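You operate a simulated robot arm through the tools that you are given. There is no shell and no other tool. Be economical: measure what you need, move in short steps, check, and stop when the job is done.

The job below is to be done with a simulated robot arm. You get a single attempt, and the scene is never put back.

Task
Charge the steel pot to 3 bar and fill the red-rimmed cup to 100 ml at the pot tap.
Fine: spill nothing; the cup stays under the tap; other levers and cups stay as they are. Set down upright: cup with the red rim.

Only the result counts: the job must be done as asked and must still hold three seconds after the hand-in. Knocking over, shifting, dropping, spilling or breaking anything else fails it.

Robot
A 7-joint arm with a two-finger parallel gripper on a trunk, on a base that drives. Base frame: it is fixed to the floor where the robot stands at the start and does not move with it; the origin is under the middle of the robot, x ahead of it, y to its left, z up. Readings come in cm, degrees, newtons and seconds.
With the tool pointing down near the work surface it reaches from about 20 to 74 cm from the robot's upright axis, wherever it stands. Its first joint turns from -166.0 to 166.0 degrees. Places, roughly: bar handle of the pot [70, -20, 90]; bar handle of the tank [-170, -660, 180]; bench under the pot tap [70, 10, 80]; black knob on the air board [60, -70, 120]; black knob on the grey box [80, -20, 110]; black knob on the tank [-200, -650, 180]; black lever at the feed hose [-210, -620, 110]; black lever on the tank [-210, -640, 170]; blue lever marked doser [60, -60, 170]; blue lever marked press one and two [60, -80, 170]; blue lever marked press three and four [50, -90, 170]; blue lever marked tables [50, -110, 170]; blue lever marked tank [70, -50, 170]; blue lever of the pot tap [70, 20, 100]; cup with the red rim [100, 100, 75]; pot gauge [80, -20, 130]. Payload 1.57 kg.
The TCP is the grasp point between the finger pads, 3 cm short of the fingertips. In the tool frame z runs along the fingers and y along their closing line. The gripper opens to 11 cm. The fingers are 2.4 cm wide and 1.2 cm thick; the gripper's body (4.8 by 11.2 cm) begins 7.8 cm behind the TCP.
Orientation is that of the tool frame in the base frame, as a unit quaternion [w, x, y, z]. With the fingers straight down and closing along the base's y, the tool's x points along the base's -x, its y along +y and its z along -z.

Tools
- The arm moves only by the tool jog_arm. Its argument "commands" is a list of rows, each an object (a shift or turn left out is 0, a gripper value left out holds the last) with "angular": the turn, a rotation vector about the base's x, y, z in degrees, a list of three; "linear": the shift along the base's x, y, z in cm, a list of three; "grip": the closure, from 0 (fully open) to 1 (shut). In form: [{"angular": [rx, ry, rz], "linear": [x, y, z], "grip": grip}, ...]. A call has 1 to 20 rows; each row is the pose to reach, as a shift and turn from the pose commanded when the call began. A row lasts 0.2 s, in which the tool goes at most 5 cm and 8.6 degrees; a call with a longer step from one row to the next is refused whole, and so is a gripper value outside its range. A pose out of reach is approached as far as the arm can. The call stops where the force on the tool passes 40 N (or 10 N more than at its start, if that is more) or the arm is blocked; 0.2 s more then pass. The fingers move at their own pace (about 4.5 cm/s each) and stop on an object; they squeeze with about 23 N. The grip force told is the motor's: it shows also when the fingers shut on nothing. Time passes only in rows, and 0.2 s behind the last, so rows that repeat a pose let the fingers close. It gives the time, the measured TCP pose, the force on the tool (base axes), the opening and the grip force at its end, in the units of the frame above (readings bear some noise), with the torque about the TCP (base axes, N m) and any sound that the robot's microphone picked up, and new pictures: "pictures" is both (left out), scene, wrist or none.
- Cameras (640 x 400 px; columns grow to the right, rows downward): "scene" is now at [2.22, 12.44, 160.14]; the picture's right is [-0.33, -0.94, 0.00], its down [-0.56, 0.19, -0.80] and it looks along [0.76, -0.26, -0.59] (base axes); focal length 252 px, centre (320, 200). "wrist" rides on the gripper at [7, 1.6, -14.1] in the tool frame; the picture's right is [-0.23, 0.97, 0.00], its down [-0.86, -0.20, -0.48] and it looks along [-0.47, -0.11, 0.88] (tool axes); focal length 222 px, centre (320, 200). There is no depth. A picture from a camera that has moved, and an enlarged one, comes with that camera's place and axes in the base frame and with its lens.
- raise_lower(by): slides the trunk up (or, below 0, down) by that many cm; the arm and the scene camera ride with it, the base frame stays. It gives what a move gives, with no picture.
- drive_base(legs): drives the robot by 1 to 6 legs, each [ahead, turn to the left] in cm and degrees, along the robot's own axes; the way and the turn of a leg run together, so that a leg with both is an arc; at most 150 cm and 180 degrees a leg. The arm and the cameras ride along, it lands a little off, and it stops where it bumps. It gives what a move gives, and a new picture of the scene camera.
- pan_tilt(pan, tilt): turns the head with the scene camera to pan (to the left, within 155 degrees either way) and tilt (down, from -29 to 69), counted from straight ahead of the robot. It gives what a move gives, and a new picture of the scene camera.
- zoom(camera, box): a new picture of the part [left, top, right, bottom] of that camera's present view, enlarged. The clock stands still meanwhile.
- sign_off(): hands the job in; it is judged then, once.

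Go step by step. Nothing tells you exact positions but the pictures and the camera data: compare them with the known pose of the tool, close in by small moves and look again before you grip or let go. The budget is 120 turns and 260 pictures, counting those below and the enlarged ones. Unless the task says otherwise, let go and move clear before handing in, and close with one line.

The tools are called after ">>>" as name(argument=value, ...) on one line, values as JSON. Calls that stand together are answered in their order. jog_arm: Moves the arm, as the interface text tells. Its arguments: {"type":"object","properties":{"commands":{"type":"array","items":{"type":"object","properties":{"angular":{"type":"array","items":{"type":"number"}},"linear":{"type":"array","items":{"type":"number"}},"grip":{"type":"number"}}}},"pictures":{"type":"string","enum":["both","scene","wrist","none"]}},"required":["commands"]} The other tools are called the same way: raise_lower (by) slides the trunk up or down; drive_base (legs) drives the base; pan_tilt (pan, tilt) turns the head that bears the scene camera; zoom (camera, box) takes an enlarged picture of a part of a camera's view; sign_off () hands the job in.

At the start:

```text
t: 0.0
eef_pos: [35.54, 14.1, 131.05]
ee_rot: [0.0, 0.0, 1.0, 0.0]
contact_force: [-0.6, 0.1, -0.1]
torque: [0.0, -0.03, 0.01]
gripper_width: 11.03
grasp_force: 0.0
trunk travel left (down, up): [-52.5, 6.5]
robot x, y, heading: [-0.03, -0.01, 0.1]
head pan, tilt: [-19.2, 36.4]
```

scene: 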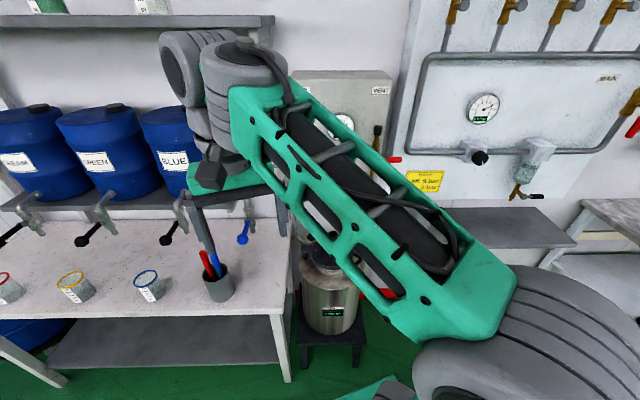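
wrist: 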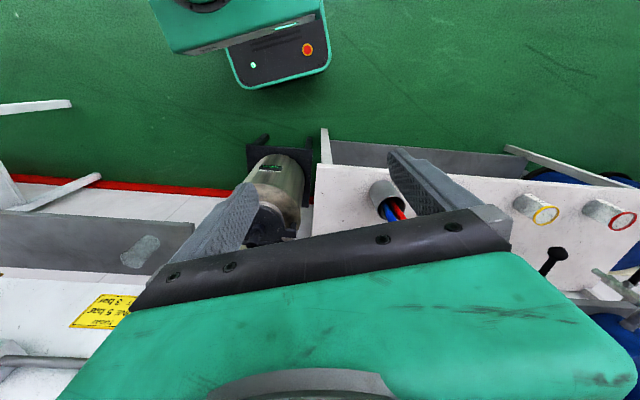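

I see a paint bench with three drum taps and cups, the steel pot standing low next to it, and an air board on the wall. I'll look closer at the parts before moving.

>>> pan_tilt(pan=-50, tilt=10)

>>> pan_tilt(pan=20, tilt=35)

>>> zoom(camera="wrist", box=[160, 100, 480, 300])

```text
t: 1.0
eef_pos: [35.59, 14.16, 131.0]
ee_rot: [0.0, 0.0, 1.0, -0.001]
contact_force: [0.0, 0.4, -0.2]
torque: [0.01, -0.04, 0.0]
gripper_width: 11.02
grasp_force: 0.0
trunk travel left (down, up): [-52.5, 6.5]
robot x, y, heading: [-0.45, -0.05, 0.0]
head pan, tilt: [-50.0, 10.0]
camera scene: at [-0.04, 8.19, 164.36], right [-0.77, -0.64, 0.0], down [-0.11, 0.13, -0.98], along [0.63, -0.75, -0.17], focal length 252 px, centre (320, 200)
```

scene: 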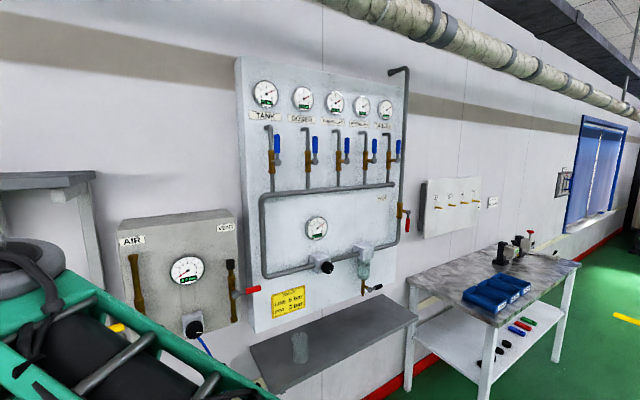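

```text
t: 2.4
eef_pos: [35.61, 14.08, 131.0]
ee_rot: [0.0, -0.001, 1.0, 0.0]
contact_force: [0.2, 0.0, -0.6]
torque: [-0.02, 0.0, 0.01]
gripper_width: 11.0
grasp_force: 0.0
trunk travel left (down, up): [-52.5, 6.5]
robot x, y, heading: [-0.23, 0.25, 0.3]
head pan, tilt: [20.0, 35.0]
camera scene: at [2.26, 18.31, 160.35], right [0.34, -0.94, 0.0], down [-0.54, -0.2, -0.82], along [0.77, 0.28, -0.57], focal length 252 px, centre (320, 200)
```

scene: 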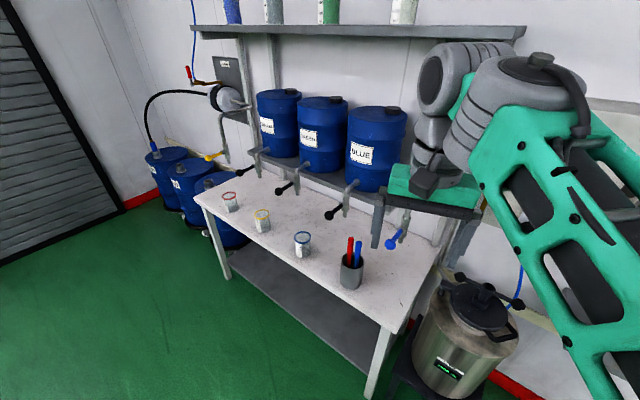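

```text
2.00 times, centred on (320, 200) of wrist
camera zoom: at [28.58, 15.78, 145.13], right [0.23, 0.97, 0.0], down [0.86, -0.2, 0.48], along [0.47, -0.11, -0.88], focal length 444 px, centre (320, 200)
```

zoom: 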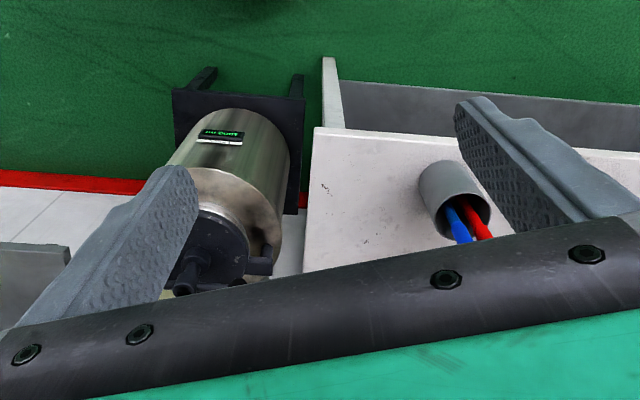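

The pot has a bar-handle lid, and a grey box behind it carries AIR, VENT, the knob and the gauge; the tap's blue lever hangs at the bench's right end. I'll enlarge these parts.

>>> zoom(camera="scene", box=[400, 240, 560, 400])

>>> zoom(camera="scene", box=[200, 130, 460, 300])

>>> pan_tilt(pan=-40, tilt=25)

>>> zoom(camera="scene", box=[60, 80, 380, 280])

```text
2.50 times, centred on (480, 320) of scene
camera zoom: at [2.26, 18.31, 160.35], right [0.34, -0.94, 0.0], down [-0.54, -0.2, -0.82], along [0.77, 0.28, -0.57], focal length 630 px, centre (-80, -100)
```

zoom: 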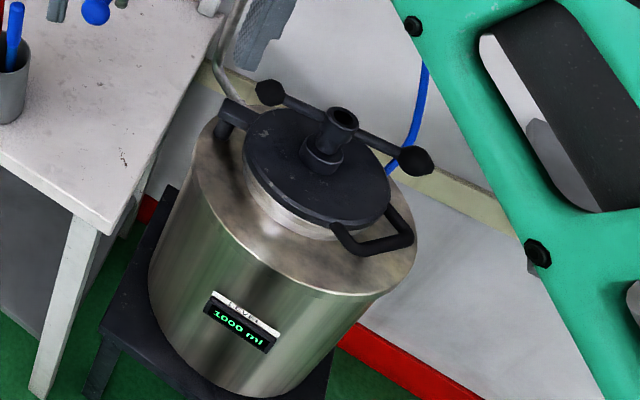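

```text
2.35 times, centred on (330, 215) of scene
camera zoom: at [2.26, 18.31, 160.35], right [0.34, -0.94, 0.0], down [-0.54, -0.2, -0.82], along [0.77, 0.28, -0.57], focal length 592 px, centre (296, 165)
```

zoom: 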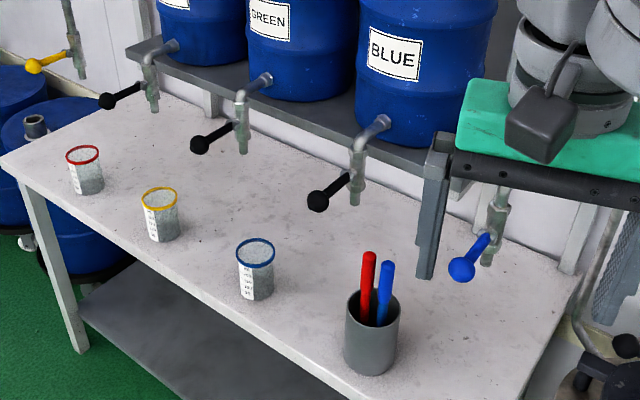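

```text
t: 3.7
eef_pos: [35.64, 14.15, 131.01]
ee_rot: [0.001, 0.0, 1.0, 0.0]
contact_force: [-0.2, -0.1, 0.6]
torque: [-0.03, 0.01, 0.02]
gripper_width: 10.98
grasp_force: 0.1
trunk travel left (down, up): [-52.5, 6.5]
robot x, y, heading: [-0.28, 0.04, -0.0]
head pan, tilt: [-40.0, 25.0]
camera scene: at [1.04, 9.39, 161.93], right [-0.64, -0.77, 0.0], down [-0.32, 0.27, -0.91], along [0.69, -0.58, -0.42], focal length 252 px, centre (320, 200)
```

scene: 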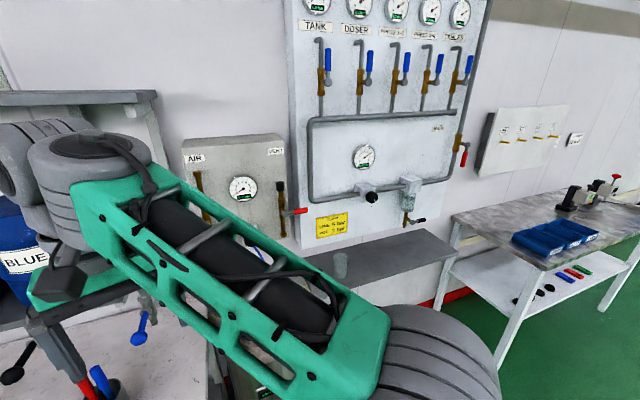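

```text
2.00 times, centred on (220, 180) of scene
camera zoom: at [1.04, 9.39, 161.93], right [-0.64, -0.77, 0.0], down [-0.32, 0.27, -0.91], along [0.69, -0.58, -0.42], focal length 504 px, centre (520, 240)
```

zoom: 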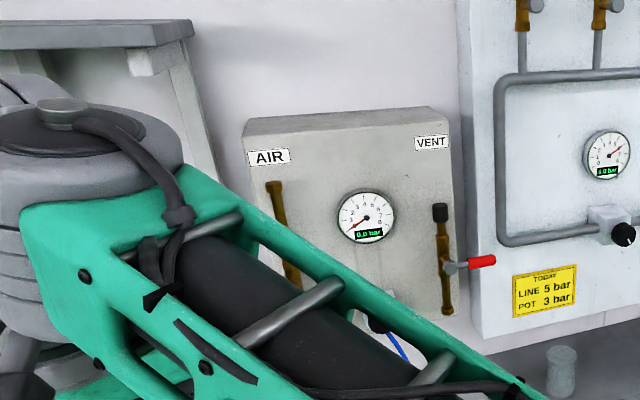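

The note reads LINE 5 bar and POT 3 bar, and the pot gauge shows 0.0. The arm blocks the view of the AIR valve, so I'll swing it to the left and read the gauges.

>>> jog_arm(commands=[{"linear": [0, 5, 0]}, {"linear": [0, 10, 0]}, {"linear": [0, 15, 0]}, {"linear": [0, 20, 0]}, {"linear": [-2, 25, 0]}, {"linear": [-4, 30, 0]}, {"linear": [-6, 34, 0]}], pictures="scene")

>>> zoom(camera="scene", box=[160, 120, 320, 300])

>>> zoom(camera="scene", box=[280, 0, 500, 250])

```text
refused: row 5 steps farther than a row can; nothing moved
```

```text
2.22 times, centred on (240, 210) of scene
camera zoom: at [1.04, 9.39, 161.93], right [-0.64, -0.77, 0.0], down [-0.32, 0.27, -0.91], along [0.69, -0.58, -0.42], focal length 560 px, centre (498, 178)
```

zoom: 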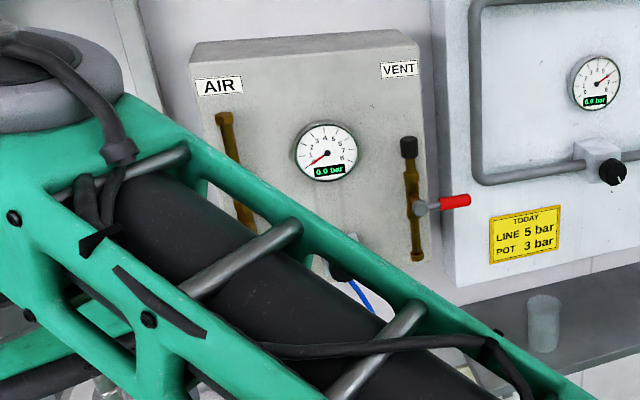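

```text
1.60 times, centred on (390, 125) of scene
camera zoom: at [1.04, 9.39, 161.93], right [-0.64, -0.77, 0.0], down [-0.32, 0.27, -0.91], along [0.69, -0.58, -0.42], focal length 403 px, centre (208, 320)
```

zoom: 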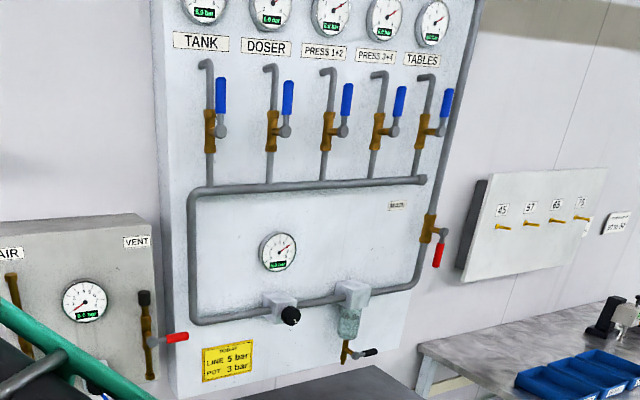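

Line gauge reads about 6 bar, which is not part of my job. I'll swing the arm aside with smaller steps.

>>> jog_arm(commands=[{"linear": [0, 4.5, 0]}, {"linear": [0, 9, 0]}, {"linear": [0, 13.5, 0]}, {"linear": [0, 18, 0]}, {"linear": [-1, 22.5, 0]}, {"linear": [-2, 27, 0]}, {"linear": [-4, 31, 0]}, {"linear": [-6, 35, 0]}], pictures="scene")

>>> zoom(camera="scene", box=[100, 120, 340, 400])

```text
t: 5.5
eef_pos: [29.55, 47.46, 130.17]
ee_rot: [0.001, 0.001, 1.0, 0.0]
contact_force: [0.4, -0.7, 0.4]
torque: [0.03, 0.02, 0.0]
gripper_width: 10.97
grasp_force: 0.0
out of reach, approached as far as the arm can: row 8
trunk travel left (down, up): [-52.5, 6.5]
robot x, y, heading: [-0.15, -0.1, 0.1]
head pan, tilt: [-40.0, 25.0]
camera scene: at [1.03, 9.29, 161.94], right [-0.64, -0.77, 0.0], down [-0.32, 0.27, -0.91], along [0.69, -0.58, -0.42], focal length 252 px, centre (320, 200)
```

scene: 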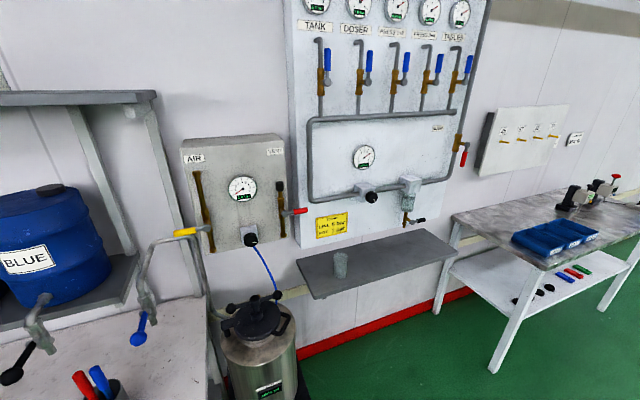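

```text
1.43 times, centred on (220, 260) of scene
camera zoom: at [1.03, 9.29, 161.94], right [-0.64, -0.77, 0.0], down [-0.32, 0.27, -0.91], along [0.69, -0.58, -0.42], focal length 360 px, centre (463, 114)
```

zoom: 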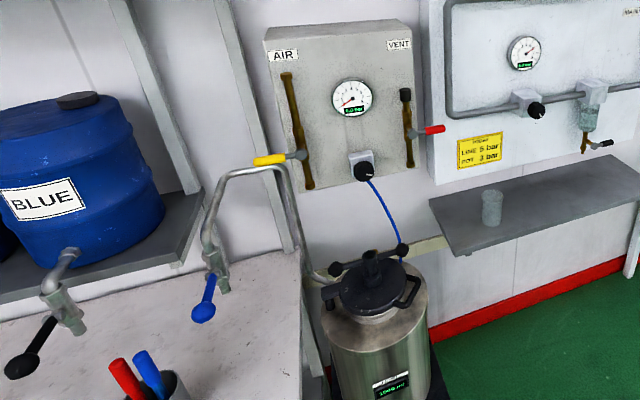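

AIR (yellow) and VENT (red) both sit crosswise, so closed; the wall runs about 19° off my axes. I'll bring the tool to point at the wall, in front of the grey box, to inspect it closely.

>>> jog_arm(commands=[{"linear": [1, -4.5, 0]}, {"linear": [2, -9, 0]}, {"linear": [3, -13.5, 0]}, {"linear": [4, -18, 0]}, {"linear": [5, -22.5, 0], "angular": [-1.4, -8.1, -1.4]}, {"linear": [6, -27, 0], "angular": [-2.7, -16.2, -2.7]}, {"linear": [7, -31.5, 0], "angular": [-4.1, -24.3, -4.1]}, {"linear": [8, -36, 0], "angular": [-5.5, -32.4, -5.5]}, {"linear": [9, -40.5, -1], "angular": [-6.9, -40.5, -6.9]}, {"linear": [10, -45, -2], "angular": [-8.2, -48.6, -8.2]}, {"linear": [11, -49.5, -3], "angular": [-9.6, -56.7, -9.6]}, {"linear": [12, -53, -5], "angular": [-11, -64.8, -11]}, {"linear": [12.5, -57, -7], "angular": [-12.4, -72.9, -12.4]}, {"linear": [13, -60, -9], "angular": [-13.7, -81, -13.7]}, {"linear": [13, -63, -12], "angular": [-15.1, -89.1, -15.1]}], pictures="both")

```text
t: 7.5
eef_pos: [39.63, 13.68, 128.7]
ee_rot: [0.285, -0.034, 0.956, -0.053]
contact_force: [0.6, -0.1, -1.2]
torque: [-0.01, 0.04, -0.06]
gripper_width: 10.99
grasp_force: 0.1
out of reach, approached as far as the arm can: row 9, 10
trunk travel left (down, up): [-52.5, 6.5]
robot x, y, heading: [0.1, 0.1, 0.2]
head pan, tilt: [-40.0, 25.0]
stopped in row 10: the arm was blocked; the commanded pose is now the measured one
camera scene: at [1.17, 9.44, 161.21], right [-0.64, -0.77, 0.0], down [-0.32, 0.27, -0.91], along [0.69, -0.58, -0.42], focal length 252 px, centre (320, 200)
camera wrist: at [26.07, 15.78, 136.53], right [0.16, 0.99, 0.01], down [0.46, -0.08, 0.89], along [0.87, -0.14, -0.47], focal length 222 px, centre (320, 200)
```

scene: 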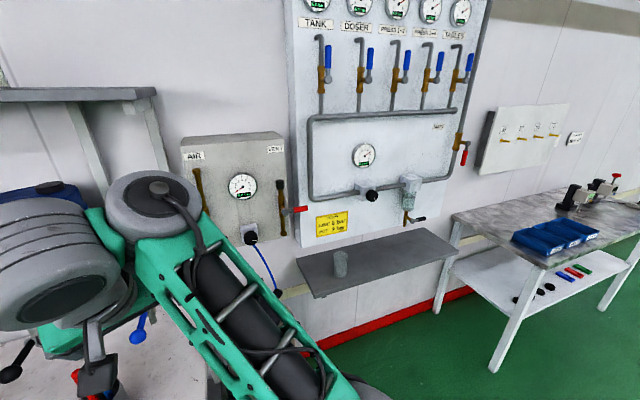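
wrist: 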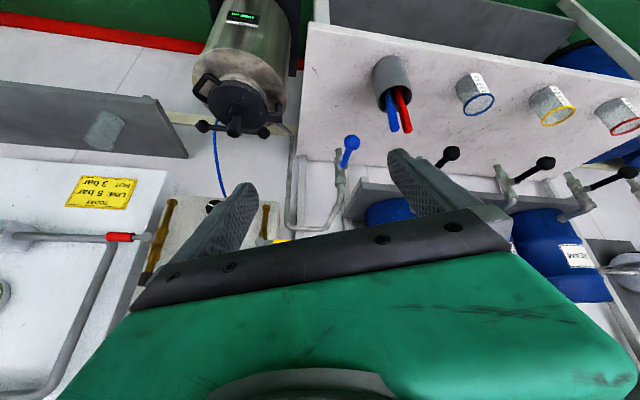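

The fold was too tight that close to the body, so I'll reach further out while turning the tool forward.

>>> jog_arm(commands=[{"linear": [2, -4, 0]}, {"linear": [5, -7.5, 0]}, {"linear": [8, -11, 0]}, {"linear": [11, -14, 0]}, {"linear": [12, -18, 0], "angular": [-1.4, -8.1, -1.4]}, {"linear": [13, -21, -1], "angular": [-2.7, -16.2, -2.7]}, {"linear": [13, -24, -2], "angular": [-4.1, -24.3, -4.1]}, {"linear": [13, -26, -3], "angular": [-5.5, -32.4, -5.5]}, {"linear": [13, -28, -5], "angular": [-6.9, -40.5, -6.9]}, {"linear": [13, -29, -7], "angular": [-8.2, -48.6, -8.2]}, {"linear": [13, -29, -10], "angular": [-9.6, -56.7, -9.6]}], pictures="both")

```text
t: 8.1
eef_pos: [39.56, 16.69, 130.15]
ee_rot: [0.296, -0.146, 0.944, -0.015]
contact_force: [0.4, 0.8, -0.5]
torque: [0.01, -0.01, -0.02]
gripper_width: 11.01
grasp_force: 0.0
out of reach, approached as far as the arm can: row 1, 2
trunk travel left (down, up): [-52.5, 6.5]
robot x, y, heading: [-0.09, -0.07, 0.1]
head pan, tilt: [-40.0, 25.0]
stopped in row 2: the arm was blocked; the commanded pose is now the measured one
camera scene: at [1.06, 9.36, 161.33], right [-0.64, -0.77, 0.0], down [-0.32, 0.27, -0.91], along [0.69, -0.58, -0.42], focal length 252 px, centre (320, 200)
camera wrist: at [25.6, 15.48, 137.72], right [-0.08, 1.0, 0.01], down [0.45, 0.03, 0.89], along [0.89, 0.08, -0.45], focal length 222 px, centre (320, 200)
```

scene: 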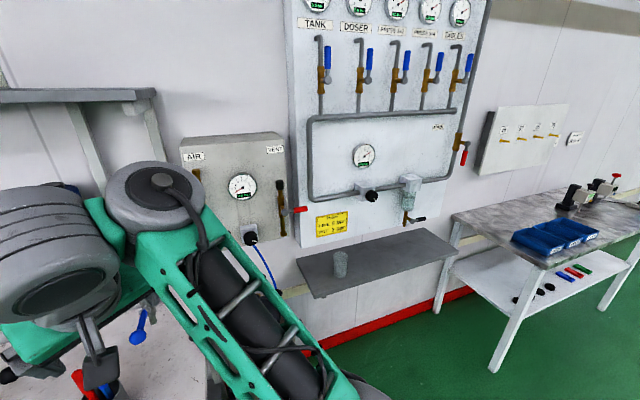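
wrist: 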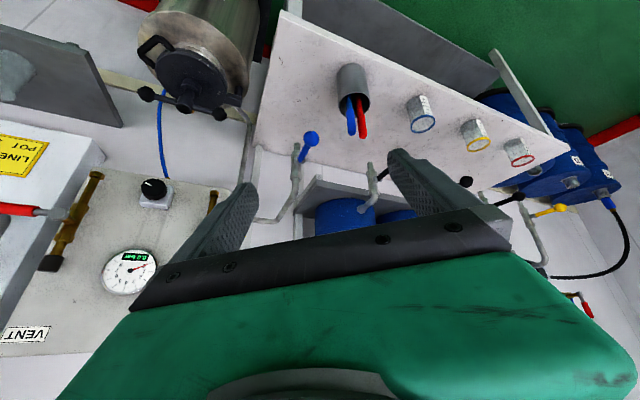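

The wrist is wound up at a limit; I'll turn it back to straight down, then extend outward before tilting forward.

>>> jog_arm(commands=[{"angular": [0.3, 6.9, -3.4], "linear": [0, -1, 0]}, {"angular": [0.7, 13.8, -6.8], "linear": [0, -2, 0]}, {"angular": [1, 20.7, -10.2], "linear": [0, -2, 0]}, {"angular": [1.4, 27.6, -13.6], "linear": [0, -2, 0]}, {"angular": [1.7, 34.5, -17], "linear": [0, -2, 0]}, {"angular": [1.7, 34.5, -17], "linear": [3, -6, 0]}, {"angular": [1.7, 34.5, -17], "linear": [6, -9, 0]}, {"angular": [1.7, 34.5, -17], "linear": [9, -13, 0]}, {"angular": [1.7, 34.5, -17], "linear": [11, -17, 0]}, {"angular": [1.7, 34.5, -17], "linear": [13, -21, 0]}, {"angular": [1.7, 34.5, -17], "linear": [15, -25, 0]}, {"angular": [1.7, 34.5, -17], "linear": [17, -29, 0]}, {"angular": [1.7, 34.5, -17], "linear": [18, -33, 0]}], pictures="scene")

```text
t: 10.7
eef_pos: [56.95, -12.67, 130.67]
ee_rot: [0.011, 0.006, 1.0, -0.003]
contact_force: [17.0, -5.2, -23.2]
torque: [0.27, 0.29, 0.17]
gripper_width: 11.01
grasp_force: 0.1
out of reach, approached as far as the arm can: row 13
trunk travel left (down, up): [-52.5, 6.5]
robot x, y, heading: [-0.09, -0.15, -0.1]
head pan, tilt: [-40.0, 25.0]
stopped in row 13: the force on the tool passed its limit at 143 N (the readings are from after the stop); the commanded pose is now the measured one
camera scene: at [1.04, 9.44, 161.92], right [-0.64, -0.77, 0.0], down [-0.32, 0.27, -0.91], along [0.69, -0.58, -0.42], focal length 252 px, centre (320, 200)
```

scene: 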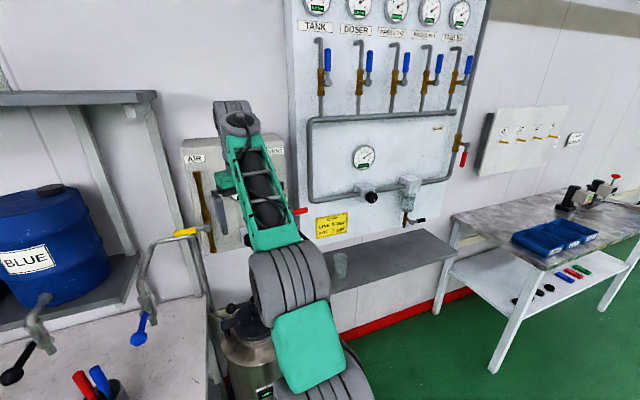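

I bumped something near the box with the arm; I'll back straight off and look.

>>> jog_arm(commands=[{"linear": [-2.5, 1, 0]}, {"linear": [-6, 2, 0]}, {"linear": [-10, 3.5, 0]}], pictures="both")

>>> zoom(camera="scene", box=[100, 80, 340, 400])

```text
t: 11.5
eef_pos: [46.75, -9.23, 130.6]
ee_rot: [0.01, 0.008, 1.0, -0.003]
contact_force: [-0.5, 1.3, -0.5]
torque: [-0.01, 0.0, 0.0]
gripper_width: 10.99
grasp_force: 0.1
trunk travel left (down, up): [-52.5, 6.5]
robot x, y, heading: [-0.16, 0.31, -0.2]
head pan, tilt: [-40.0, 25.0]
camera scene: at [1.0, 9.41, 161.93], right [-0.64, -0.77, 0.0], down [-0.32, 0.27, -0.91], along [0.69, -0.58, -0.42], focal length 252 px, centre (320, 200)
camera wrist: at [39.67, -7.41, 144.66], right [0.24, 0.97, 0.0], down [0.84, -0.21, 0.5], along [0.48, -0.12, -0.87], focal length 222 px, centre (320, 200)
```

scene: 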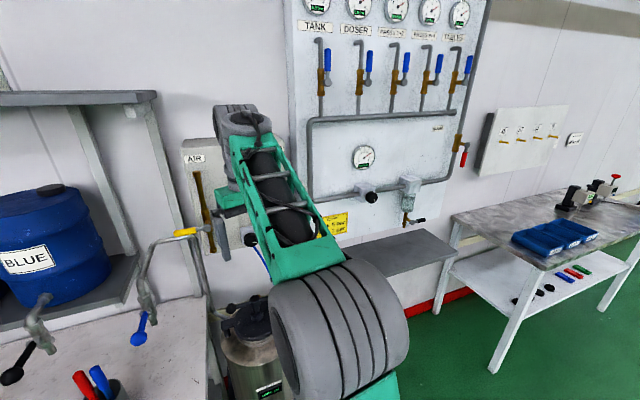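
wrist: 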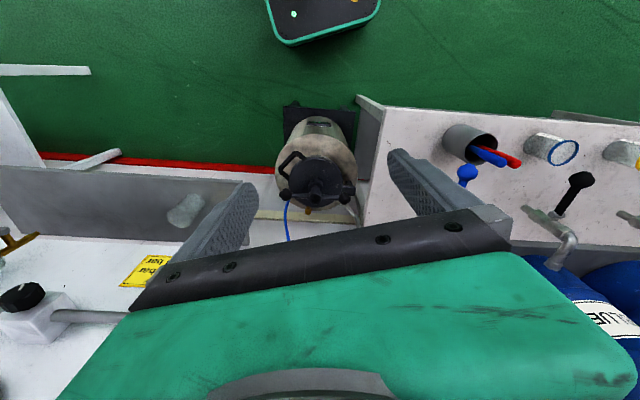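

```text
1.25 times, centred on (220, 240) of scene
camera zoom: at [1.0, 9.41, 161.93], right [-0.64, -0.77, 0.0], down [-0.32, 0.27, -0.91], along [0.69, -0.58, -0.42], focal length 315 px, centre (445, 150)
```

zoom: 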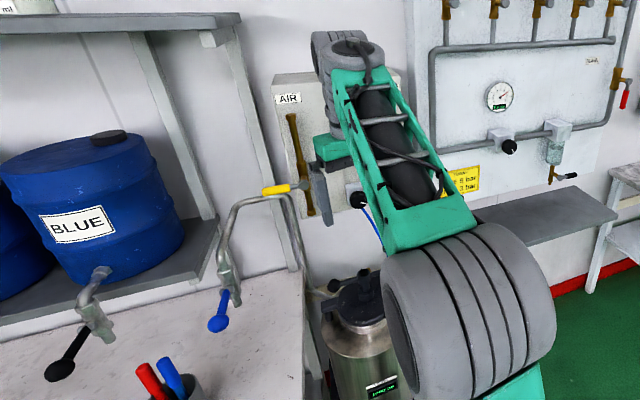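

Nothing seems shifted; the wrist housing touched the box face. I'll back the base 12 cm for room to tilt the tool forward.

>>> drive_base(legs=[[-12, 0]])

>>> jog_arm(commands=[{"linear": [4.5, -1, 0]}, {"linear": [9, -2, 0], "angular": [-1.2, -7, -1.2]}, {"linear": [12, -3, 0], "angular": [-2.7, -15, -2.7]}, {"linear": [12, -4, -1], "angular": [-4.1, -23, -4.1]}, {"linear": [12, -4, -2], "angular": [-5.5, -31, -5.5]}, {"linear": [12, -4, -4], "angular": [-6.9, -39, -6.9]}, {"linear": [12, -4, -6], "angular": [-8.2, -47, -8.2]}, {"linear": [12, -4, -8], "angular": [-9.6, -55, -9.6]}, {"linear": [12, -4, -10], "angular": [-11, -63, -11]}, {"linear": [12, -4, -12], "angular": [-12.4, -71, -12.4]}, {"linear": [12, -4, -14], "angular": [-13.7, -79, -13.7]}, {"linear": [12, -4, -14], "angular": [-15.1, -87, -15.1]}, {"linear": [12, -4, -14], "angular": [-15.1, -89.1, -15.1]}], pictures="both")

```text
t: 12.8
eef_pos: [34.79, -9.24, 130.7]
ee_rot: [0.01, 0.008, 1.0, -0.003]
contact_force: [-0.6, -0.1, 0.7]
torque: [0.01, -0.02, 0.01]
gripper_width: 11.02
grasp_force: 0.2
trunk travel left (down, up): [-52.5, 6.5]
robot x, y, heading: [-11.75, 0.23, 0.1]
head pan, tilt: [-40.0, 25.0]
camera scene: at [-11.03, 9.38, 161.93], right [-0.64, -0.77, 0.0], down [-0.32, 0.27, -0.91], along [0.69, -0.58, -0.42], focal length 252 px, centre (320, 200)
```

scene: 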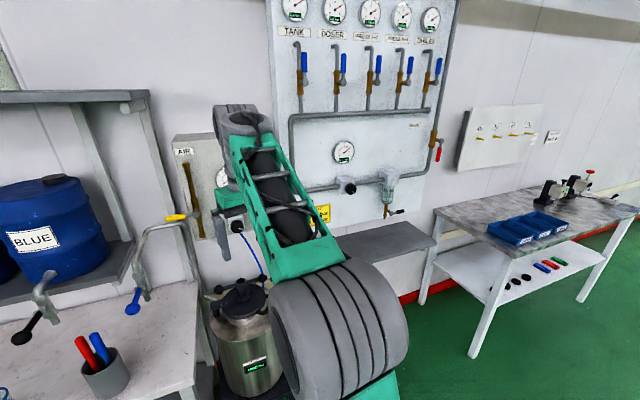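

```text
t: 14.6
eef_pos: [47.62, -14.44, 108.39]
ee_rot: [0.363, 0.1, 0.923, -0.072]
contact_force: [0.1, -0.2, -0.4]
torque: [-0.01, 0.0, 0.01]
gripper_width: 10.99
grasp_force: 0.1
out of reach, approached as far as the arm can: row 5
trunk travel left (down, up): [-52.5, 6.5]
robot x, y, heading: [-12.08, -0.07, 0.2]
head pan, tilt: [-40.0, 25.0]
stopped in row 9: the arm was blocked; the commanded pose is now the measured one
camera scene: at [-10.87, 9.36, 161.79], right [-0.64, -0.77, 0.0], down [-0.32, 0.27, -0.91], along [0.69, -0.58, -0.42], focal length 252 px, centre (320, 200)
camera wrist: at [33.75, -9.07, 113.81], right [0.39, 0.91, 0.1], down [0.25, -0.21, 0.94], along [0.88, -0.35, -0.31], focal length 222 px, centre (320, 200)
```

scene: 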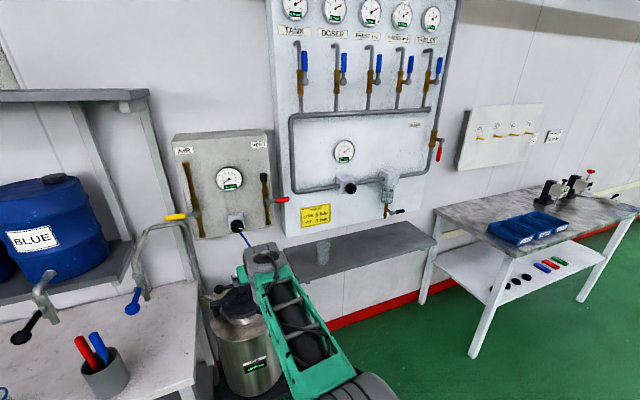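
wrist: 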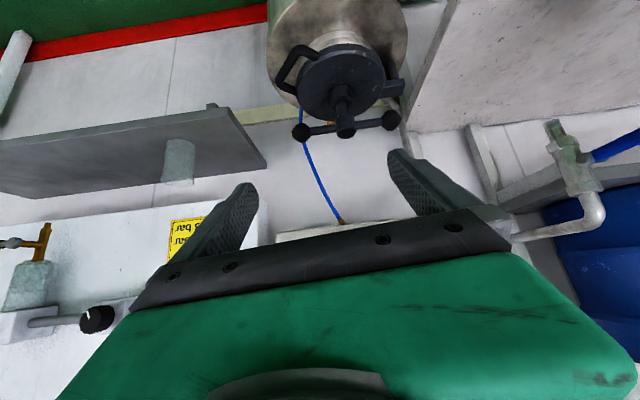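

The wrist joint cannot point forward while the shoulder is high, so I'll lift the hand, then lower the trunk to work from below.

>>> jog_arm(commands=[{"linear": [-1, 0, 4.5]}, {"linear": [-2, 0, 9]}, {"linear": [-3, 0, 13.5]}, {"linear": [-3, 0, 18]}, {"linear": [-3, 0, 22]}, {"linear": [-3, 0, 26]}, {"linear": [-3, 0, 30]}], pictures="none")

>>> raise_lower(by=-25)

>>> pan_tilt(pan=-30, tilt=15)

```text
t: 16.2
eef_pos: [44.7, -14.23, 139.37]
ee_rot: [0.368, 0.099, 0.922, -0.072]
contact_force: [0.1, -0.2, 0.4]
torque: [0.03, 0.02, 0.01]
gripper_width: 11.02
grasp_force: 0.1
trunk travel left (down, up): [-52.5, 6.5]
robot x, y, heading: [-12.17, 0.16, -0.1]
head pan, tilt: [-40.0, 25.0]
```

```text
t: 18.8
eef_pos: [44.65, -14.27, 114.4]
ee_rot: [0.369, 0.099, 0.922, -0.072]
contact_force: [0.1, 1.4, -0.3]
torque: [0.01, -0.02, -0.01]
gripper_width: 10.99
grasp_force: 0.0
trunk travel left (down, up): [-27.5, 31.5]
robot x, y, heading: [-12.36, -0.06, -0.0]
head pan, tilt: [-40.0, 25.0]
```

```text
t: 19.5
eef_pos: [44.72, -14.36, 114.39]
ee_rot: [0.368, 0.1, 0.922, -0.072]
contact_force: [-0.4, -0.7, -0.3]
torque: [0.0, -0.04, -0.01]
gripper_width: 10.99
grasp_force: 0.0
trunk travel left (down, up): [-27.5, 31.5]
robot x, y, heading: [-11.94, 0.15, 0.1]
head pan, tilt: [-30.0, 15.0]
camera scene: at [-9.88, 10.63, 138.55], right [-0.5, -0.87, 0.0], down [-0.22, 0.13, -0.97], along [0.84, -0.48, -0.26], focal length 252 px, centre (320, 200)
```

scene: 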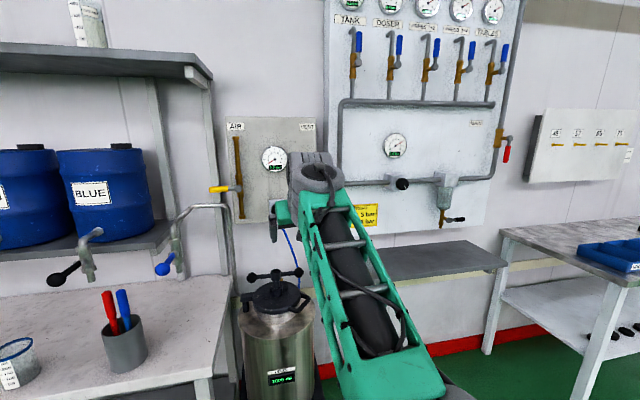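

Shoulder is lower now; I'll finish turning the tool horizontal toward the wall.

>>> jog_arm(commands=[{"angular": [-1.7, -7.5, -0.65]}, {"angular": [-3.3, -15, -1.3]}, {"angular": [-5, -22.5, -1.95], "linear": [0, 0, 0]}, {"angular": [-6.7, -30, -2.6], "linear": [0, 0, 0]}, {"angular": [-8.3, -37.5, -3.25], "linear": [0, 0, 0]}, {"angular": [-10, -45, -3.9], "linear": [0, 0, 0]}], pictures="both")

```text
t: 20.9
eef_pos: [44.82, -14.18, 114.32]
ee_rot: [0.698, 0.118, 0.696, -0.118]
contact_force: [-0.2, -0.2, 0.1]
torque: [-0.02, 0.04, 0.01]
gripper_width: 10.97
grasp_force: 0.1
trunk travel left (down, up): [-27.5, 31.5]
robot x, y, heading: [-11.95, 0.53, -0.0]
head pan, tilt: [-30.0, 15.0]
camera scene: at [-9.89, 10.63, 138.55], right [-0.5, -0.87, 0.0], down [-0.22, 0.13, -0.97], along [0.84, -0.48, -0.26], focal length 252 px, centre (320, 200)
camera wrist: at [31.91, -8.08, 107.36], right [0.32, 0.92, 0.23], down [-0.52, -0.03, 0.85], along [0.79, -0.39, 0.47], focal length 222 px, centre (320, 200)
```

scene: 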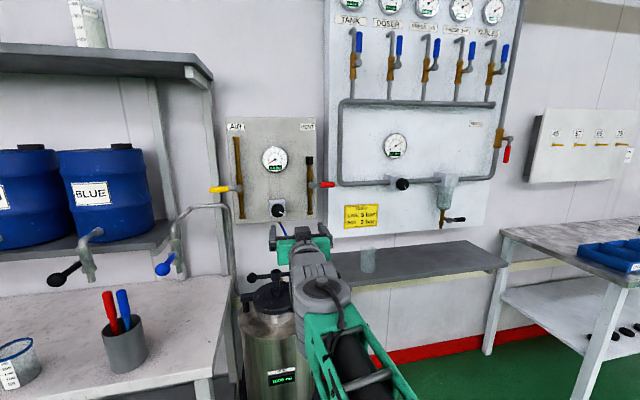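
wrist: 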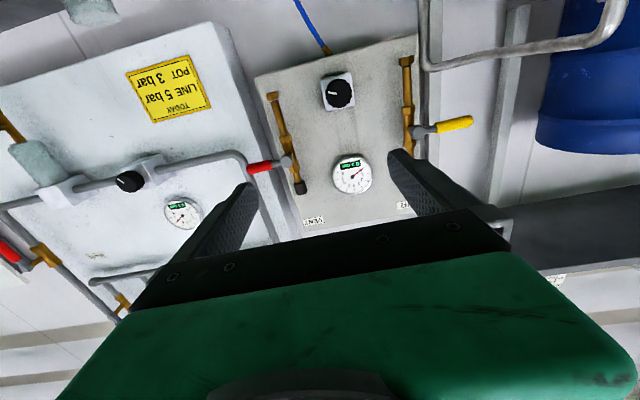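

The wrist view shows the box well: AIR hub at about (78, -7, 120), handle middle (79, -1, 120), knob (76, -20, 111). Before opening air I'll check the lid and the hose/tap closely.

>>> zoom(camera="scene", box=[200, 220, 330, 400])

>>> zoom(camera="scene", box=[130, 110, 350, 300])

>>> zoom(camera="wrist", box=[230, 20, 490, 240])

```text
2.22 times, centred on (265, 310) of scene
camera zoom: at [-9.89, 10.63, 138.55], right [-0.5, -0.87, 0.0], down [-0.22, 0.13, -0.97], along [0.84, -0.48, -0.26], focal length 560 px, centre (442, -44)
```

zoom: 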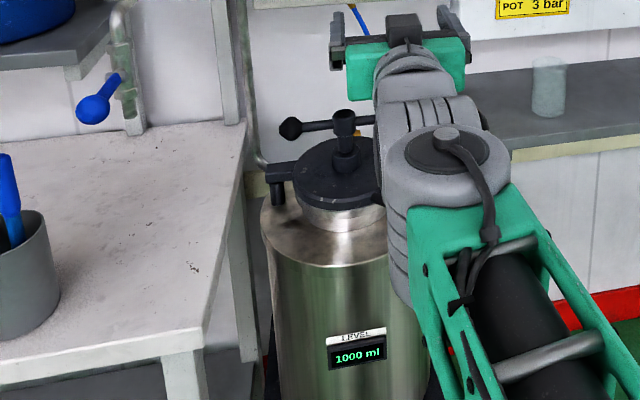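

```text
2.11 times, centred on (240, 205) of scene
camera zoom: at [-9.89, 10.63, 138.55], right [-0.5, -0.87, 0.0], down [-0.22, 0.13, -0.97], along [0.84, -0.48, -0.26], focal length 530 px, centre (488, 190)
```

zoom: 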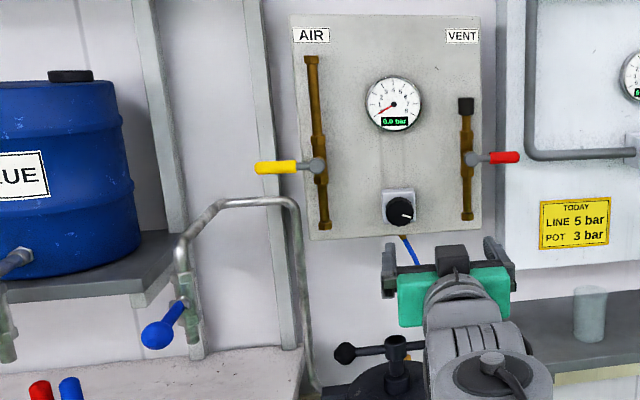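

```text
1.82 times, centred on (360, 130) of wrist
camera zoom: at [31.91, -8.08, 107.36], right [0.32, 0.92, 0.23], down [-0.52, -0.03, 0.85], along [0.79, -0.39, 0.47], focal length 404 px, centre (247, 327)
```

zoom: 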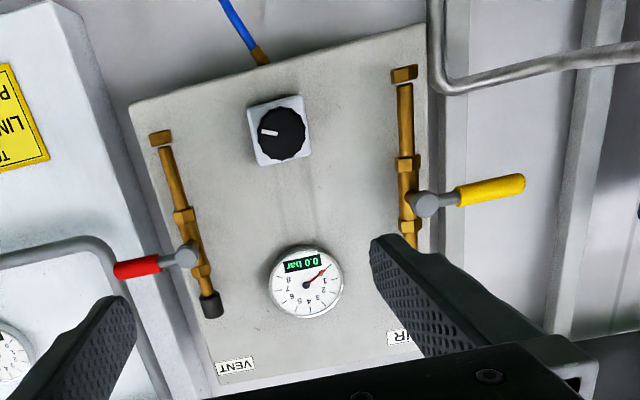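

Air valve layout is clear. I'll close the fingers and bring them in front of and below the yellow AIR handle, stopping short to check.

>>> jog_arm(commands=[{"linear": [1.4, 3.9, 0], "grip": 1}, {"linear": [2.7, 7.8, 0], "grip": 1}, {"linear": [4.1, 11.6, 0], "grip": 1}, {"linear": [5.4, 15.5, 0], "grip": 1}, {"linear": [6.8, 19.4, 0], "grip": 1}, {"linear": [8.1, 23.2, 0], "grip": 1}, {"linear": [12.6, 21.6, 0], "grip": 1}, {"linear": [17, 20, 0], "grip": 1}, {"linear": [21.5, 18.5, 0], "grip": 1}, {"linear": [26, 16.9, 0], "grip": 1}], pictures="both")

```text
t: 23.1
eef_pos: [70.63, 2.54, 114.28]
ee_rot: [0.698, 0.118, 0.697, -0.119]
contact_force: [0.0, 0.8, -0.2]
torque: [0.04, 0.05, 0.01]
gripper_width: 0.0
grasp_force: 21.6
trunk travel left (down, up): [-27.5, 31.5]
robot x, y, heading: [-11.97, 0.05, -0.1]
head pan, tilt: [-30.0, 15.0]
camera scene: at [-9.89, 10.64, 138.55], right [-0.5, -0.87, 0.0], down [-0.22, 0.13, -0.97], along [0.84, -0.48, -0.26], focal length 252 px, centre (320, 200)
camera wrist: at [57.88, 8.75, 107.39], right [0.32, 0.92, 0.23], down [-0.52, -0.03, 0.85], along [0.79, -0.39, 0.47], focal length 222 px, centre (320, 200)
```

scene: 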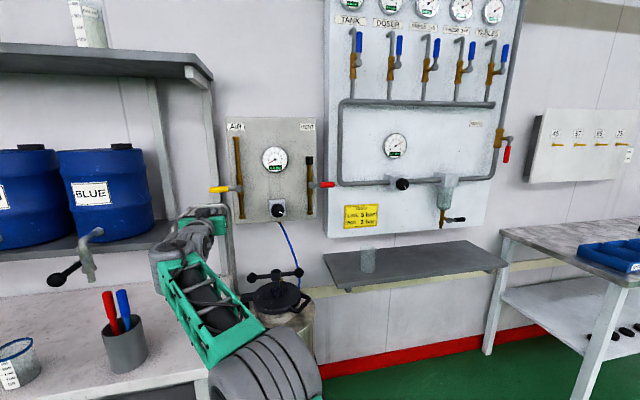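
wrist: 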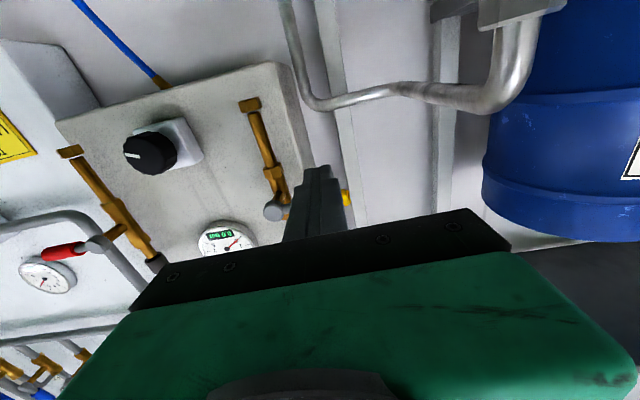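

Fingers are just in front of and below the handle. I'll push in under it and lift it partway, watching the force.

>>> jog_arm(commands=[{"linear": [3.8, -1.3, 0], "grip": 1}, {"linear": [7.0, -2.45, 0], "grip": 1}, {"linear": [7.0, -2.45, 2], "grip": 1}, {"linear": [7.0, -2.45, 4], "grip": 1}, {"linear": [7.0, -2.45, 5.5], "grip": 1}, {"linear": [6.9, -2.6, 7], "grip": 1}, {"linear": [6.8, -3.1, 8.6], "grip": 1}], pictures="both")

```text
t: 24.7
eef_pos: [75.56, -0.04, 119.43]
ee_rot: [0.698, 0.118, 0.697, -0.118]
contact_force: [-2.1, 2.1, -2.1]
torque: [0.04, 0.04, 0.0]
gripper_width: 0.0
grasp_force: 21.4
out of reach, approached as far as the arm can: row 4, 5, 6, 7
trunk travel left (down, up): [-27.5, 31.5]
robot x, y, heading: [-11.77, 0.12, 0.2]
head pan, tilt: [-30.0, 15.0]
camera scene: at [-9.88, 10.67, 138.55], right [-0.5, -0.87, 0.0], down [-0.22, 0.13, -0.97], along [0.84, -0.48, -0.26], focal length 252 px, centre (320, 200)
camera wrist: at [62.75, 6.19, 112.43], right [0.32, 0.92, 0.23], down [-0.52, -0.03, 0.85], along [0.79, -0.39, 0.47], focal length 222 px, centre (320, 200)
```

scene: 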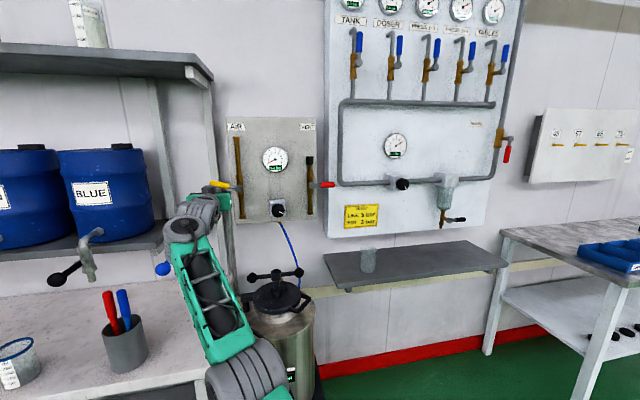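
wrist: 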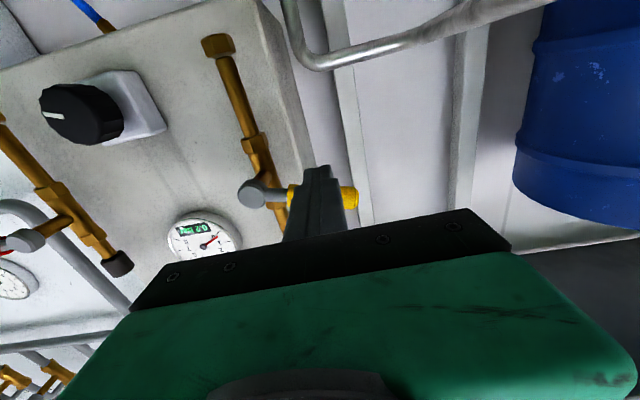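

The handle is yielding upward easily, but the arm is at full stretch. I'll back off, drive 10 cm ahead, and resume.

>>> jog_arm(commands=[{"linear": [0, 0.3, -3], "grip": 1}, {"linear": [-2, 1, -5], "grip": 1}, {"linear": [-6, 2, -5], "grip": 1}, {"linear": [-10, 3.5, -5], "grip": 1}, {"linear": [-14, 5, -5], "grip": 1}], pictures="none")

>>> drive_base(legs=[[10, 0]])

>>> zoom(camera="scene", box=[140, 80, 360, 280])

```text
t: 25.9
eef_pos: [61.66, 4.93, 114.21]
ee_rot: [0.697, 0.118, 0.697, -0.12]
contact_force: [0.3, -0.2, 0.4]
torque: [0.02, 0.01, 0.01]
gripper_width: 0.0
grasp_force: 21.5
trunk travel left (down, up): [-27.5, 31.5]
robot x, y, heading: [-12.16, 0.11, -0.1]
head pan, tilt: [-30.0, 15.0]
```

```text
t: 27.1
eef_pos: [71.55, 4.81, 114.18]
ee_rot: [0.697, 0.118, 0.697, -0.119]
contact_force: [-1.0, 0.1, 0.2]
torque: [-0.01, 0.03, -0.01]
gripper_width: 0.0
grasp_force: 21.3
trunk travel left (down, up): [-27.5, 31.5]
robot x, y, heading: [-1.92, -0.02, -0.1]
head pan, tilt: [-30.0, 15.0]
camera scene: at [0.04, 10.63, 138.55], right [-0.5, -0.87, 0.0], down [-0.22, 0.13, -0.97], along [0.84, -0.48, -0.26], focal length 252 px, centre (320, 200)
```

scene: 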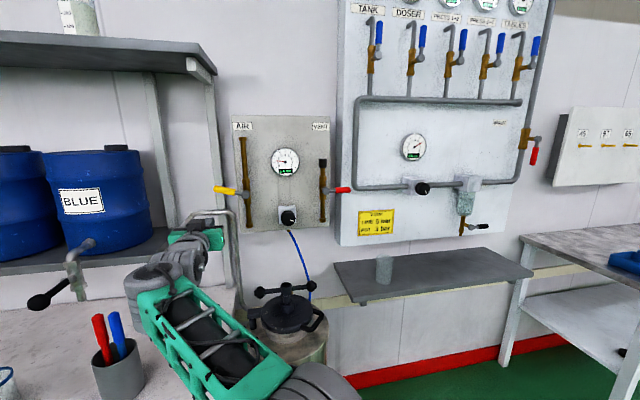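

```text
2.00 times, centred on (250, 180) of scene
camera zoom: at [0.04, 10.63, 138.55], right [-0.5, -0.87, 0.0], down [-0.22, 0.13, -0.97], along [0.84, -0.48, -0.26], focal length 504 px, centre (460, 240)
```

zoom: 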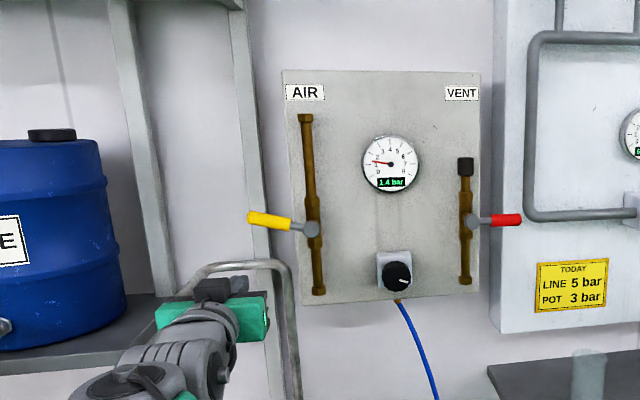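

The valve is slightly open and the pot is already at 1.4 bar with no hiss, so the lid holds. I'll wait briefly and read the gauge to learn the regulator's setting.

>>> jog_arm(commands=[{"linear": [0, 0, 0]}, {"linear": [0, 0, 0]}, {"linear": [0, 0, 0]}], pictures="none")

>>> zoom(camera="scene", box=[230, 110, 340, 240])

```text
t: 27.9
eef_pos: [71.58, 4.85, 114.26]
ee_rot: [0.697, 0.119, 0.697, -0.12]
contact_force: [0.2, -0.3, -0.2]
torque: [0.0, 0.0, 0.0]
gripper_width: 0.0
grasp_force: 21.2
trunk travel left (down, up): [-27.5, 31.5]
robot x, y, heading: [-1.94, 0.2, 0.2]
head pan, tilt: [-30.0, 15.0]
```

```text
3.08 times, centred on (285, 175) of scene
camera zoom: at [0.06, 10.63, 138.55], right [-0.5, -0.87, 0.0], down [-0.22, 0.13, -0.97], along [0.84, -0.48, -0.26], focal length 775 px, centre (428, 277)
```

zoom: 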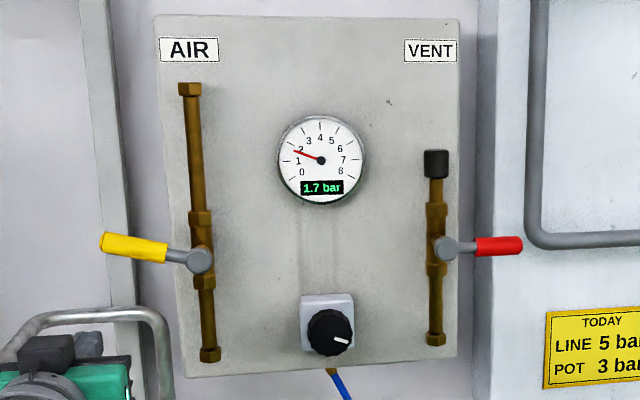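

It is rising about 0.4 bar/s. One more second, then check whether it levels off.

>>> jog_arm(commands=[{"linear": [0, 0, 0]}, {"linear": [0, 0, 0]}, {"linear": [0, 0, 0]}, {"linear": [0, 0, 0]}], pictures="none")

>>> zoom(camera="scene", box=[260, 140, 310, 240])

```text
t: 28.9
eef_pos: [71.65, 4.84, 114.2]
ee_rot: [0.697, 0.118, 0.697, -0.119]
contact_force: [-0.9, 1.2, 0.1]
torque: [0.04, 0.0, 0.0]
gripper_width: 0.0
grasp_force: 21.4
trunk travel left (down, up): [-27.5, 31.5]
robot x, y, heading: [-1.95, -0.35, -0.1]
head pan, tilt: [-30.0, 15.0]
```

```text
4.00 times, centred on (285, 190) of scene
camera zoom: at [0.06, 10.63, 138.55], right [-0.5, -0.87, 0.0], down [-0.22, 0.13, -0.97], along [0.84, -0.48, -0.26], focal length 1007 px, centre (460, 240)
```

zoom: 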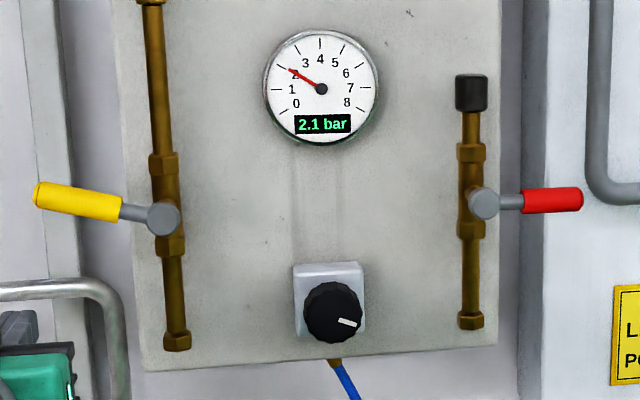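

Still linear, so the regulator is set above 3. I'll close the AIR handle again now from above, before the pot passes 3 bar.

>>> jog_arm(commands=[{"linear": [0, 0, 4.9]}, {"linear": [-0.3, -0.9, 9.6]}, {"linear": [2.4, -2.5, 12.7]}, {"linear": [6.5, -3.9, 12.7]}, {"linear": [6.5, -3.9, 9.5]}, {"linear": [6.5, -3.9, 7.9]}], pictures="scene")

>>> zoom(camera="scene", box=[210, 120, 340, 240])

```text
t: 30.3
eef_pos: [78.03, 1.1, 122.2]
ee_rot: [0.699, 0.117, 0.695, -0.119]
contact_force: [1.8, 3.7, 5.5]
torque: [0.0, -0.13, 0.1]
gripper_width: 0.0
grasp_force: 21.0
trunk travel left (down, up): [-27.5, 31.5]
robot x, y, heading: [-2.32, 0.14, -0.1]
head pan, tilt: [-30.0, 15.0]
camera scene: at [0.02, 10.68, 138.55], right [-0.5, -0.87, 0.0], down [-0.22, 0.13, -0.97], along [0.84, -0.48, -0.26], focal length 252 px, centre (320, 200)
```

scene: 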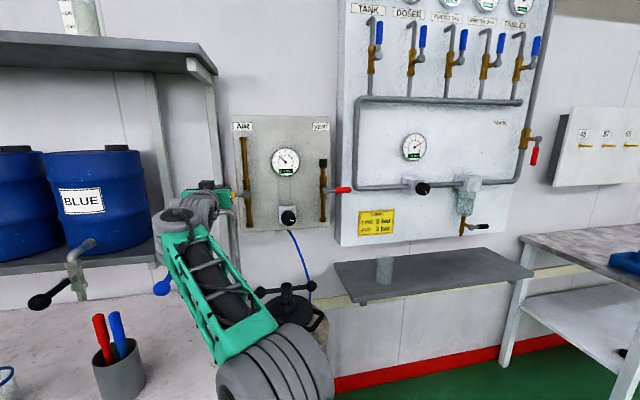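

```text
3.33 times, centred on (275, 180) of scene
camera zoom: at [0.02, 10.68, 138.55], right [-0.5, -0.87, 0.0], down [-0.22, 0.13, -0.97], along [0.84, -0.48, -0.26], focal length 839 px, centre (470, 267)
```

zoom: 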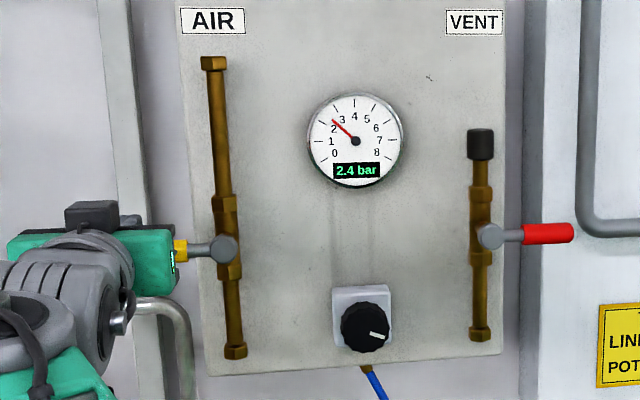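

The pot stands at 2.4 bar with AIR closed again. Next I'll withdraw and go in front of the regulator knob with open fingers.

>>> jog_arm(commands=[{"linear": [0, 0, 1]}, {"linear": [-4.2, 1.5, 1]}, {"linear": [-8.5, 3, 1]}, {"linear": [-9.8, -0.8, -1]}, {"linear": [-11.1, -4.5, -3]}, {"linear": [-12.4, -8.5, -5], "grip": 0.3}, {"linear": [-13.9, -12.5, -8], "grip": 0.3}, {"linear": [-16.3, -16.4, -11.4], "grip": 0.3}], pictures="both")

>>> zoom(camera="scene", box=[210, 120, 340, 240])

```text
refused: row 7 steps farther than a row can; nothing moved
```

```text
3.33 times, centred on (275, 180) of scene
camera zoom: at [0.02, 10.68, 138.55], right [-0.5, -0.87, 0.0], down [-0.22, 0.13, -0.97], along [0.84, -0.48, -0.26], focal length 839 px, centre (470, 267)
```

zoom: 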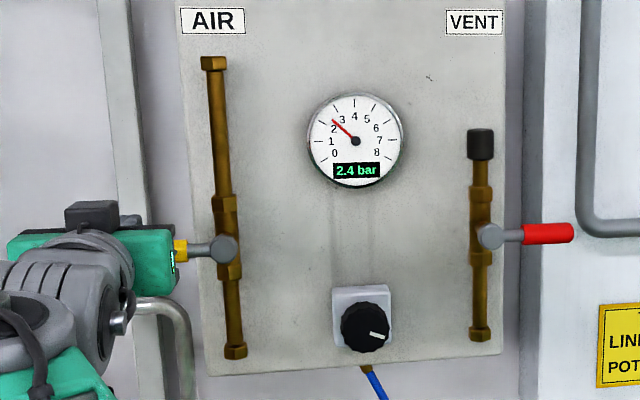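

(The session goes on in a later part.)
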